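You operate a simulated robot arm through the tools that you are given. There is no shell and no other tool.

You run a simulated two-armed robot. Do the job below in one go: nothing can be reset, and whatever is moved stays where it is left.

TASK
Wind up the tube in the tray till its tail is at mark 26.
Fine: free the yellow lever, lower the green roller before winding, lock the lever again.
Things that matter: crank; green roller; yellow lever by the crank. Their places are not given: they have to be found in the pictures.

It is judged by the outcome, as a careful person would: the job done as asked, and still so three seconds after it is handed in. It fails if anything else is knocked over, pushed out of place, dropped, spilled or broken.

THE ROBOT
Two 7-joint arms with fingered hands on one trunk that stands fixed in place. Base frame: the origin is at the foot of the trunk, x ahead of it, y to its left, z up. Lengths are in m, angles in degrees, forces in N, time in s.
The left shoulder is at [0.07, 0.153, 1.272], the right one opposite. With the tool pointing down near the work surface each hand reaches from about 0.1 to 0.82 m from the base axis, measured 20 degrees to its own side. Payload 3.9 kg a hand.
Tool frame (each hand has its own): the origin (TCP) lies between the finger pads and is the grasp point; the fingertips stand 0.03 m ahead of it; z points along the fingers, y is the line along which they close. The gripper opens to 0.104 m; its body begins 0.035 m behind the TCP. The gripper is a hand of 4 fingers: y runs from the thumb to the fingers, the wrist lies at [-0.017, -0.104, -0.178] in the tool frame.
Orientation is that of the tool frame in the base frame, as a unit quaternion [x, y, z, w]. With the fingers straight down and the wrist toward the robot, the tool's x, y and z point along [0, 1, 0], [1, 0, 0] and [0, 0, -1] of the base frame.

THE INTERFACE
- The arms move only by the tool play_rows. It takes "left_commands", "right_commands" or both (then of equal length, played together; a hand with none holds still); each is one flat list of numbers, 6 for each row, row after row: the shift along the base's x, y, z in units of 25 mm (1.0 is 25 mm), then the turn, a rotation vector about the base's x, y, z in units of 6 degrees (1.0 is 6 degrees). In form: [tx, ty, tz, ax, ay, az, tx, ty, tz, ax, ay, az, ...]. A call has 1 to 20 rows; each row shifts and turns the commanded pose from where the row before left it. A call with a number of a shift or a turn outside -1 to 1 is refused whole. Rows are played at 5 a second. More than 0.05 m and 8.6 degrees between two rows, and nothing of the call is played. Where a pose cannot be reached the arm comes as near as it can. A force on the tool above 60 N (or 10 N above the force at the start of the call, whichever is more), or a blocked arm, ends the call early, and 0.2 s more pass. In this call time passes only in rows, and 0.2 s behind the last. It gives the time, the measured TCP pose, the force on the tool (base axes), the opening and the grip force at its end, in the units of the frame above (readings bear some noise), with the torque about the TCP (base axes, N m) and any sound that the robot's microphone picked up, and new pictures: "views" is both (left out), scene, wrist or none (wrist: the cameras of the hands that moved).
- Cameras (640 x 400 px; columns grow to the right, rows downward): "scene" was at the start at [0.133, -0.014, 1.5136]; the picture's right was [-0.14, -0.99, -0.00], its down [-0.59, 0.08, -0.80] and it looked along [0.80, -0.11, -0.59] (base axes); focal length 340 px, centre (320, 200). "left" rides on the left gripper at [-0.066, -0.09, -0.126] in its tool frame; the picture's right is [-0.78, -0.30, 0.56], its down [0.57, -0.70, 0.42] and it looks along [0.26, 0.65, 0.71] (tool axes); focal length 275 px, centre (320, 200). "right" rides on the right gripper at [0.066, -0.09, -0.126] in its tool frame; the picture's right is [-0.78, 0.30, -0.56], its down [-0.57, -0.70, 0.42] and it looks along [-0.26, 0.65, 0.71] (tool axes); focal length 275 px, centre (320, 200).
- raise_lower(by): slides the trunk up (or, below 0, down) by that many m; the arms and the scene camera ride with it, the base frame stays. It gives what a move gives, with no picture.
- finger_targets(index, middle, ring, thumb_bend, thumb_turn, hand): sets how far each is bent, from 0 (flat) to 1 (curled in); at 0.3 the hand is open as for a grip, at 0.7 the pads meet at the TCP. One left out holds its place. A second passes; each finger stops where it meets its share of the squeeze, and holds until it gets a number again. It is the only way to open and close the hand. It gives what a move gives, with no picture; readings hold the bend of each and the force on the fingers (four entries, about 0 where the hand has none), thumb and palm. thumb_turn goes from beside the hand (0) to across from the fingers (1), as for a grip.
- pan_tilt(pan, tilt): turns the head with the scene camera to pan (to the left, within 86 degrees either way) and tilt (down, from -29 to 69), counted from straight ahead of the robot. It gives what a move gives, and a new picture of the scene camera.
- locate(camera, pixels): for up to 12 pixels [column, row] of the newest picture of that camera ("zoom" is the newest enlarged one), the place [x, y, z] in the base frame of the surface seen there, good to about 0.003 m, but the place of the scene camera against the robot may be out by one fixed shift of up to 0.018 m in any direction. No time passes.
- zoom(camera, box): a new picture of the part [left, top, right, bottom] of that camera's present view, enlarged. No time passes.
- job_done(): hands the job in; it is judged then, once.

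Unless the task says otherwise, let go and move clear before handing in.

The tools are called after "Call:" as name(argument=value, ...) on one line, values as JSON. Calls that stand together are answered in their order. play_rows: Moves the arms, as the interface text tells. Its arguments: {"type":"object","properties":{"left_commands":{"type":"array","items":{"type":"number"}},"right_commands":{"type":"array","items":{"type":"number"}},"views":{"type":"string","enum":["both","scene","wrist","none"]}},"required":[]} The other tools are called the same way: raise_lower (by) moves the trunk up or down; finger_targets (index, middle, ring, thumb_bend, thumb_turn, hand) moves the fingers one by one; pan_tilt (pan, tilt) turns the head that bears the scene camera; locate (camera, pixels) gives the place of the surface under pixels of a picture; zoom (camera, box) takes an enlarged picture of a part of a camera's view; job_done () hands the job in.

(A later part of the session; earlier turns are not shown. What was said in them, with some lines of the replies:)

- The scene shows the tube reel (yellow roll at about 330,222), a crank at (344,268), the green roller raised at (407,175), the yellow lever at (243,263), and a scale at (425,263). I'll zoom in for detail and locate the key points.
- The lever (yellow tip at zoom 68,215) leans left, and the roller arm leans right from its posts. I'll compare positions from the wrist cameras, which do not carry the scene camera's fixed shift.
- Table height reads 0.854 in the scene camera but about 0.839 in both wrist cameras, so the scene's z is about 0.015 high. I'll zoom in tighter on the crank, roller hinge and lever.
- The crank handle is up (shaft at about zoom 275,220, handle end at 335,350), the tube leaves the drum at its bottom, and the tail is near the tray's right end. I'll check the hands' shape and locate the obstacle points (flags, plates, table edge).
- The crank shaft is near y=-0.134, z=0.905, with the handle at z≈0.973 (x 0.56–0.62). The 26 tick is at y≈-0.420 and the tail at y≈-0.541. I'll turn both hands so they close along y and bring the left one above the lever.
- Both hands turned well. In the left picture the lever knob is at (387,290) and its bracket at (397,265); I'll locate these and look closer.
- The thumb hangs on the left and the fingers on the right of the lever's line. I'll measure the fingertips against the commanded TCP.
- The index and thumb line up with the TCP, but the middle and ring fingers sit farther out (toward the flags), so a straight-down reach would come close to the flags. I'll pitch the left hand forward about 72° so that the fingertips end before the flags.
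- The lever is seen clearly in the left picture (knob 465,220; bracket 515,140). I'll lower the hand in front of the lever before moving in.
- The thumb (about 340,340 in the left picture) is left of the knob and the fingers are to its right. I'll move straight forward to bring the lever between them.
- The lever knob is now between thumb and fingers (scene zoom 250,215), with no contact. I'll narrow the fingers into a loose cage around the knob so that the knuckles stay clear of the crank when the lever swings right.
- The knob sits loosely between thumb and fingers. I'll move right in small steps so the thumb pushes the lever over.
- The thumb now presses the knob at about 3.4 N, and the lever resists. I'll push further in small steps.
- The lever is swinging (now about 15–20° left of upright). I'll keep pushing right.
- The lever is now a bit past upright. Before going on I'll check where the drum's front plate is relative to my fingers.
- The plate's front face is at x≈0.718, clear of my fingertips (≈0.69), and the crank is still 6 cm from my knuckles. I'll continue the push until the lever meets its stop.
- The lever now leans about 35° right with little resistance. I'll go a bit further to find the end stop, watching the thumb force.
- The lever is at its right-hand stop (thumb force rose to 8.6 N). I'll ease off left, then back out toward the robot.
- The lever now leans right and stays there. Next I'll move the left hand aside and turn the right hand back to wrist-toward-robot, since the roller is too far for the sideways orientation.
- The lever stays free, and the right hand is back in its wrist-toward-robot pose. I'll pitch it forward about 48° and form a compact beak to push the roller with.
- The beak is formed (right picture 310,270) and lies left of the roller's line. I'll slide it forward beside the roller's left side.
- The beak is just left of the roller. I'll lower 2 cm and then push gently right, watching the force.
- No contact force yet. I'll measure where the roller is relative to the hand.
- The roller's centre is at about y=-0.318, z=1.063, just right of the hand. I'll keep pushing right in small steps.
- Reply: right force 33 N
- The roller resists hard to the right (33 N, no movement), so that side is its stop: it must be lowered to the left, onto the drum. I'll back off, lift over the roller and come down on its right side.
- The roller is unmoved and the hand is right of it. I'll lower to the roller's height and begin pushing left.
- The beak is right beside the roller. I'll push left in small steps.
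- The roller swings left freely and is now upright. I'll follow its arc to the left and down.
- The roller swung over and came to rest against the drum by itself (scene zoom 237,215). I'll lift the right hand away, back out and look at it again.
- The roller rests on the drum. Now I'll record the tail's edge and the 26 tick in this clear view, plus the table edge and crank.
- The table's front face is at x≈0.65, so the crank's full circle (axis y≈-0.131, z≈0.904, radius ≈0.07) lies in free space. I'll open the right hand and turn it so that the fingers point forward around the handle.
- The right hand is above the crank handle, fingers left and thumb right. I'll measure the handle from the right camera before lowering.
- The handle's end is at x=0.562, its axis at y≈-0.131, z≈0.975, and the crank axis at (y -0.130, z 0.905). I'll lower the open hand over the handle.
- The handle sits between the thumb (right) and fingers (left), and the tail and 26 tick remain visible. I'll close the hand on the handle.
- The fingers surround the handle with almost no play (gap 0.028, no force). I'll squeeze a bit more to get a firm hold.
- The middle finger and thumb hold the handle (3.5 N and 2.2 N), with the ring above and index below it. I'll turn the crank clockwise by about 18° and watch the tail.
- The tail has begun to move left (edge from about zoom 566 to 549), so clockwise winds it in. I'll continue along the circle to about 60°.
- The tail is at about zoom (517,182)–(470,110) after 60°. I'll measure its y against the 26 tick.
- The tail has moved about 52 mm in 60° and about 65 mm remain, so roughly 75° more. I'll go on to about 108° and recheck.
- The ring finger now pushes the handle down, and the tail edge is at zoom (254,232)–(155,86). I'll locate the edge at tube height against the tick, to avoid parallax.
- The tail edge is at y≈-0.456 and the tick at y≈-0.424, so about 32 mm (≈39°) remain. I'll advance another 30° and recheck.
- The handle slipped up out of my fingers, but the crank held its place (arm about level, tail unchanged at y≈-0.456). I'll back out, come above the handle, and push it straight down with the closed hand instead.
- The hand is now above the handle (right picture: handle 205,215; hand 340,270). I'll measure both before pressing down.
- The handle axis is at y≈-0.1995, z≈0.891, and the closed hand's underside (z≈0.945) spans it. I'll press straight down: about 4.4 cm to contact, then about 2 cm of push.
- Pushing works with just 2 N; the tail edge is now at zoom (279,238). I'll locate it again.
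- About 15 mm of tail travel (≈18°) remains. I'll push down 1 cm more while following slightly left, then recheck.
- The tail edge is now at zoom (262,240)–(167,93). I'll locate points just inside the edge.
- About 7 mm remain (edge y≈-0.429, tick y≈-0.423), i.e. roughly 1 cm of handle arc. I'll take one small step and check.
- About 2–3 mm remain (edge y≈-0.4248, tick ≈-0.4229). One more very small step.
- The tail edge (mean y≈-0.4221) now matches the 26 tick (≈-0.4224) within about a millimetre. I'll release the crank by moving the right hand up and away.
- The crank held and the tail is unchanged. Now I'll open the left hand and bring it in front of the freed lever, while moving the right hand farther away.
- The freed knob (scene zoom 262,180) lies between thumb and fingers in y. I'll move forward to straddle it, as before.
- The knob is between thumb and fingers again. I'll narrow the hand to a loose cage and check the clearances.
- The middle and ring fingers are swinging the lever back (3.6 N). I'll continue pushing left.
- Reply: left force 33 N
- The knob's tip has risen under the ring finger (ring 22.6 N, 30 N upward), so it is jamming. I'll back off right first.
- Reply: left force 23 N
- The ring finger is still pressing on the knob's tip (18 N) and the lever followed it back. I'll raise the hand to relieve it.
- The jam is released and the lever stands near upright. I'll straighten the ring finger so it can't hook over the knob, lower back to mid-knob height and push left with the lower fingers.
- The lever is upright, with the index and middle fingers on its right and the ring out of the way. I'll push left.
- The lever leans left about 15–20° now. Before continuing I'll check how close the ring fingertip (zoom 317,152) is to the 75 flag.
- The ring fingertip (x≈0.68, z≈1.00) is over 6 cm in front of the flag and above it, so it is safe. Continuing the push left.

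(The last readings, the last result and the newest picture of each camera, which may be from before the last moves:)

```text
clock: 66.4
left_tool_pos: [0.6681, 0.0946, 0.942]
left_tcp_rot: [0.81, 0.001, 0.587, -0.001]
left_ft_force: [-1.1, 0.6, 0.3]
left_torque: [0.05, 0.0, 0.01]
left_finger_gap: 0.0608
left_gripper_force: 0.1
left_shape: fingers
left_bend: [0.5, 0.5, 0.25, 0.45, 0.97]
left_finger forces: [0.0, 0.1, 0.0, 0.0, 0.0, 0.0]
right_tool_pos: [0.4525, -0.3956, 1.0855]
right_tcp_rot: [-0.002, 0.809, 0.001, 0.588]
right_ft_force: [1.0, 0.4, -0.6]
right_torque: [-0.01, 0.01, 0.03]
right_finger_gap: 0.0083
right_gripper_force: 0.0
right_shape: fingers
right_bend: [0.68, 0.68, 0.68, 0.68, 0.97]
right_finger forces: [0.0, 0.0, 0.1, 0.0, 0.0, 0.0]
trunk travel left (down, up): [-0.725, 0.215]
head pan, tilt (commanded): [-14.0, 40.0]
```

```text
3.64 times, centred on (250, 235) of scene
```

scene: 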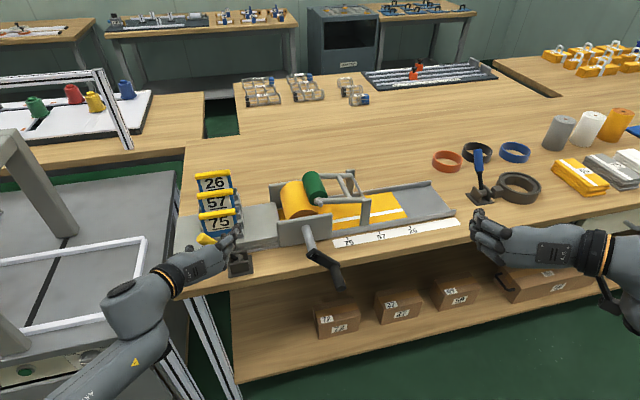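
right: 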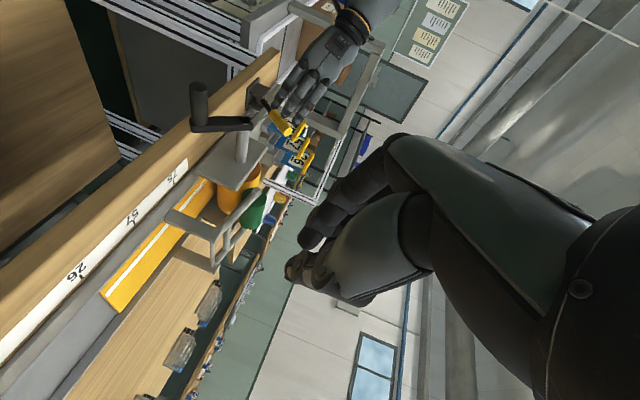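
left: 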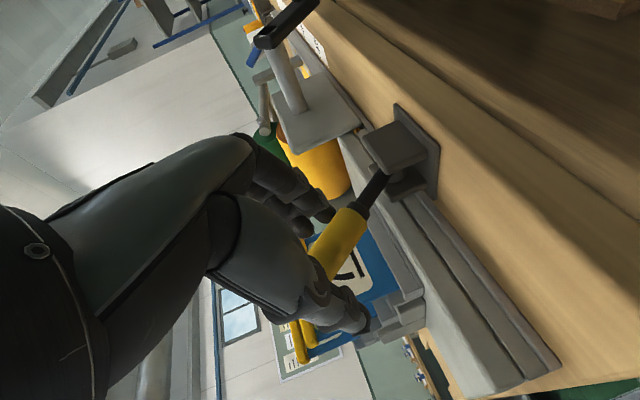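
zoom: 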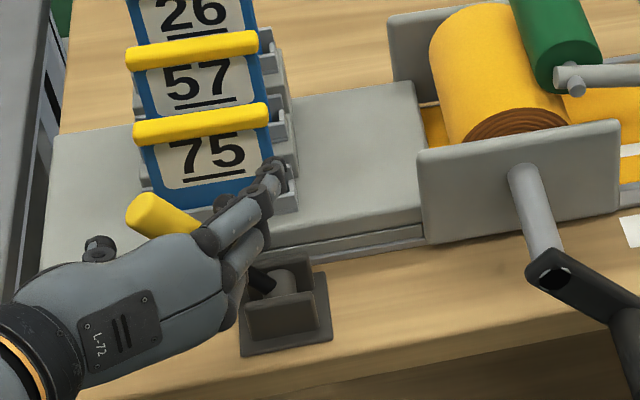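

The lever has gone over to the left, back near its original angle. I'll press a bit more to be sure it is fully against its stop.

Call:
play_rows(left_commands=[0, 0.3, 0, 0, 0, 0, 0, 0.3, 0, 0, 0, 0])

Call:
zoom(camera="scene", box=[190, 180, 310, 290])

```text
clock: 67.0
left_tool_pos: [0.6676, 0.1058, 0.944]
left_tcp_rot: [0.809, -0.001, 0.588, 0.001]
left_ft_force: [0.5, -4.8, -0.3]
left_torque: [-0.11, 0.01, -0.14]
left_finger_gap: 0.0676
left_gripper_force: 2.2
left_shape: fingers
left_bend: [0.45, 0.5, 0.25, 0.45, 0.97]
left_finger forces: [4.1, 0.1, 0.0, 0.1, 0.1, 0.1]
right_tool_pos: [0.4529, -0.3988, 1.0856]
right_tcp_rot: [-0.001, 0.809, 0.0, 0.588]
right_ft_force: [0.5, -0.1, -0.2]
right_torque: [0.0, 0.02, 0.0]
right_finger_gap: 0.0081
right_gripper_force: 0.1
right_shape: fingers
right_bend: [0.68, 0.68, 0.68, 0.68, 0.97]
right_finger forces: [0.0, 0.0, 0.1, 0.0, 0.0, 0.0]
trunk travel left (down, up): [-0.725, 0.215]
head pan, tilt (commanded): [-14.0, 40.0]
```

scene: 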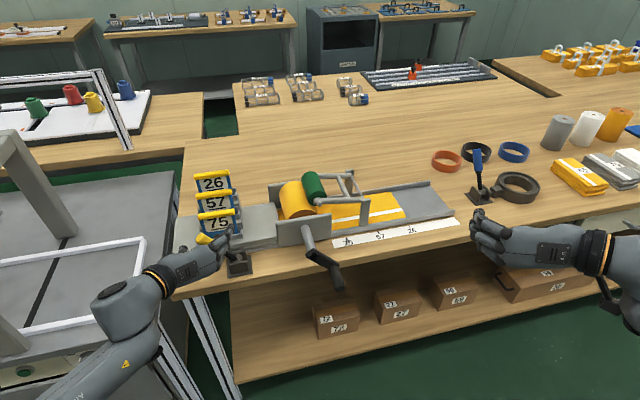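
left: 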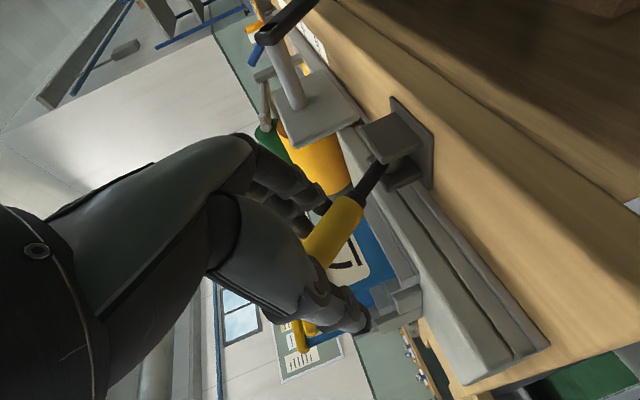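

```text
3.64 times, centred on (250, 235) of scene
```

zoom: 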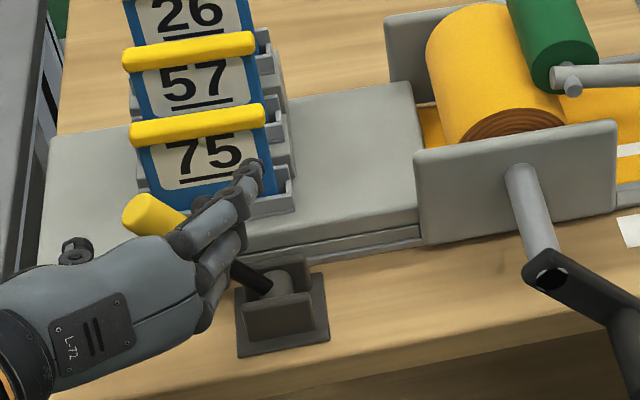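

The lever is firm against its left stop (4 N on the index, no movement). I'll ease off and back the left hand straight out, then clear of the bench.

Call:
play_rows(left_commands=[0, -0.4, 0, 0, 0, 0, -0.8, 0, 0, 0, 0, 0, -1, 0, 0, 0, 0, 0, -1, 0, 0, 0, 0, 0, -1, 0, 0, 0, 0, 0, -1, 0.8, 0.5, 0, 0, 0, -1, 1, 0.8, 0, 0, 0, -1, 1, 0.8, 0, 0, 0, -0.5, 1, 0.8, 0, 0, 0])

Call:
pan_tilt(pan=-10, tilt=40)

Call:
zoom(camera="scene", box=[160, 130, 480, 330])

```text
clock: 69.0
left_tool_pos: [0.4831, 0.1928, 1.0162]
left_tcp_rot: [0.809, 0.0, 0.588, 0.001]
left_ft_force: [0.9, -0.6, -0.3]
left_torque: [0.02, 0.03, 0.01]
left_finger_gap: 0.0605
left_gripper_force: 0.0
left_shape: fingers
left_bend: [0.5, 0.5, 0.25, 0.45, 0.97]
left_finger forces: [0.0, 0.0, 0.1, 0.0, 0.0, 0.0]
right_tool_pos: [0.4523, -0.3964, 1.0866]
right_tcp_rot: [-0.002, 0.809, 0.0, 0.587]
right_ft_force: [0.1, 0.0, 0.2]
right_torque: [0.0, 0.02, 0.0]
right_finger_gap: 0.0084
right_gripper_force: 0.0
right_shape: fingers
right_bend: [0.68, 0.68, 0.68, 0.68, 0.97]
right_finger forces: [0.0, 0.1, 0.1, 0.0, 0.1, 0.0]
trunk travel left (down, up): [-0.725, 0.215]
head pan, tilt (commanded): [-14.0, 40.0]
```

scene: 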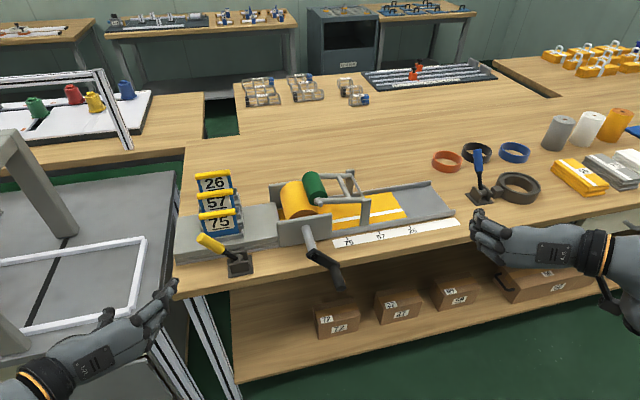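
left: 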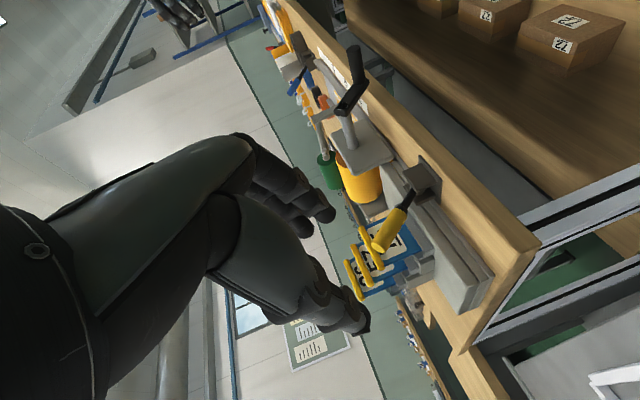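

```text
clock: 69.6
left_tool_pos: [0.4857, 0.1927, 1.015]
left_tcp_rot: [0.809, 0.001, 0.588, 0.0]
left_ft_force: [0.3, 0.0, 0.0]
left_torque: [-0.01, -0.02, 0.03]
left_finger_gap: 0.0604
left_gripper_force: 0.0
left_shape: fingers
left_bend: [0.5, 0.5, 0.25, 0.45, 0.97]
left_finger forces: [0.1, 0.1, 0.0, 0.1, 0.0, 0.0]
right_tool_pos: [0.4521, -0.3963, 1.0872]
right_tcp_rot: [-0.001, 0.809, -0.001, 0.588]
right_ft_force: [-0.3, -0.1, -0.6]
right_torque: [-0.03, -0.01, 0.01]
right_finger_gap: 0.0081
right_gripper_force: 0.0
right_shape: fingers
right_bend: [0.68, 0.68, 0.68, 0.68, 0.97]
right_finger forces: [0.0, 0.0, 0.1, 0.0, 0.0, 0.1]
trunk travel left (down, up): [-0.725, 0.215]
head pan, tilt (commanded): [-10.0, 40.0]
```

scene: 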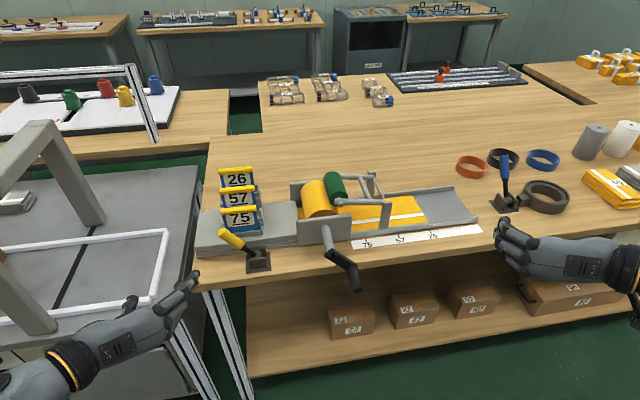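

```text
2.00 times, centred on (320, 230) of scene
```

zoom: 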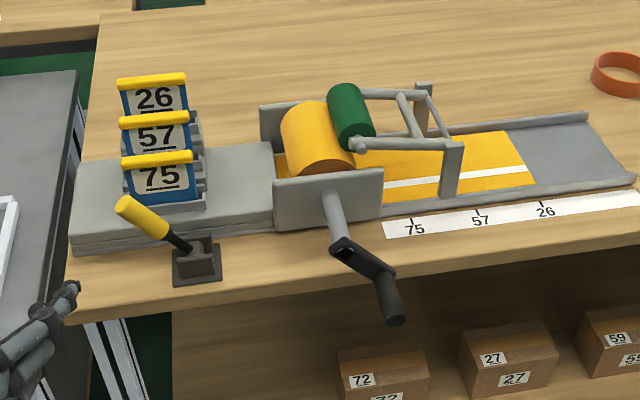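

The lever is back locked at the left, the roller is down on the drum, and nothing else has moved. I'll check the tail against mark 26 once more, plus the lever tip's position.

Call:
zoom(camera="scene", box=[410, 195, 450, 245])

Call:
locate(camera="scene", pixels=[[222, 233], [226, 236], [254, 253], [424, 215], [420, 208], [417, 202], [432, 234], [334, 190]])

Call:
zoom(camera="right", box=[40, 220, 200, 360])

```text
8.00 times, centred on (430, 220) of scene
```

zoom: 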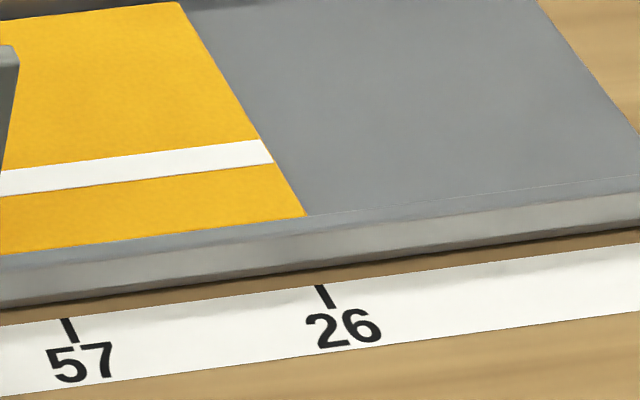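

```text
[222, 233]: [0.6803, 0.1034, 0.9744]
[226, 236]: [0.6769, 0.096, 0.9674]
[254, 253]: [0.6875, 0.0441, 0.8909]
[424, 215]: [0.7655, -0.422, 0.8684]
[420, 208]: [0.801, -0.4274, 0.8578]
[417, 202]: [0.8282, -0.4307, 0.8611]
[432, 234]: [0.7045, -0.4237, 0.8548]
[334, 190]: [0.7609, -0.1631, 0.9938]
```

```text
2.86 times, centred on (120, 290) of right
```

zoom: 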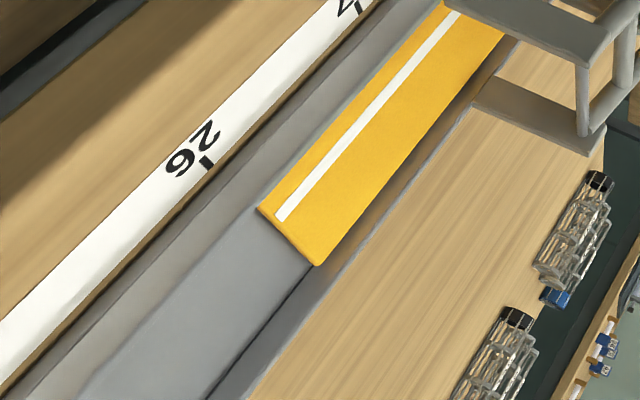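

The right camera's view shows the tail edge (258,208)–(318,265) running toward the 26 tick (207,162). I'll measure it with that camera too, as an independent check.

Call:
locate(camera="zoom", pixels=[[266, 206], [280, 220], [295, 233], [312, 250], [318, 258], [205, 160], [208, 163], [202, 157], [211, 166], [362, 10]])

Call:
locate(camera="right", pixels=[[101, 293], [105, 297], [110, 301], [150, 277], [149, 276]])

```text
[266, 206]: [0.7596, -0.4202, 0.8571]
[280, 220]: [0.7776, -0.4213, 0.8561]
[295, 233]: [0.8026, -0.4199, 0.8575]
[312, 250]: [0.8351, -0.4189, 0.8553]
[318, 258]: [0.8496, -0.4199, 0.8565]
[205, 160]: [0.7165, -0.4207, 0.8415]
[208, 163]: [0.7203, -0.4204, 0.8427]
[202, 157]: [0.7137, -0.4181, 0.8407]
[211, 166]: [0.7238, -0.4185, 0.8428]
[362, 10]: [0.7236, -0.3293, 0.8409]
```

```text
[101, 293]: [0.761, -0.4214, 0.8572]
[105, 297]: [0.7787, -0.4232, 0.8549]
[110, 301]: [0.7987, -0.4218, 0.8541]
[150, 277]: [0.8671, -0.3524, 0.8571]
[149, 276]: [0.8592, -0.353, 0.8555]
```

Both cameras agree: the tail edge is within about 1–2 mm of the 26 tick. The lever tip is back at its starting place (y≈0.103, z≈0.974 in the scene frame, against 0.102 and 0.978 at the start). The roller is down on the drum and both hands are clear, so I'm handing in the job.

Call:
job_done()

```text
The job is handed in.
```

The tube is wound in until its tail sits at mark 26. By both cameras the tail is within about 1–2 mm of the mark. The job is handed in.

- **Yellow lever:** I swung it to its right stop to free it. After winding I pushed it back against its left stop, where its tip reads within a few millimetres of its starting place.
- **Green roller:** I lowered it to the left onto the drum before winding, and it rests there now. I first pushed it the wrong way: it hit its stop at about 33 N without moving, so I backed off and reversed.
- **Crank:** It turned clockwise about 140 degrees. My grip slipped off once partway; the crank held its place and I finished by pressing the handle down with the closed hand.
- **Locking the lever:** The knob jammed under a finger once, with about 30 N on the hand, before I freed it and finished the push.

In the last pictures nothing else looked moved or knocked over, and both hands were clear.
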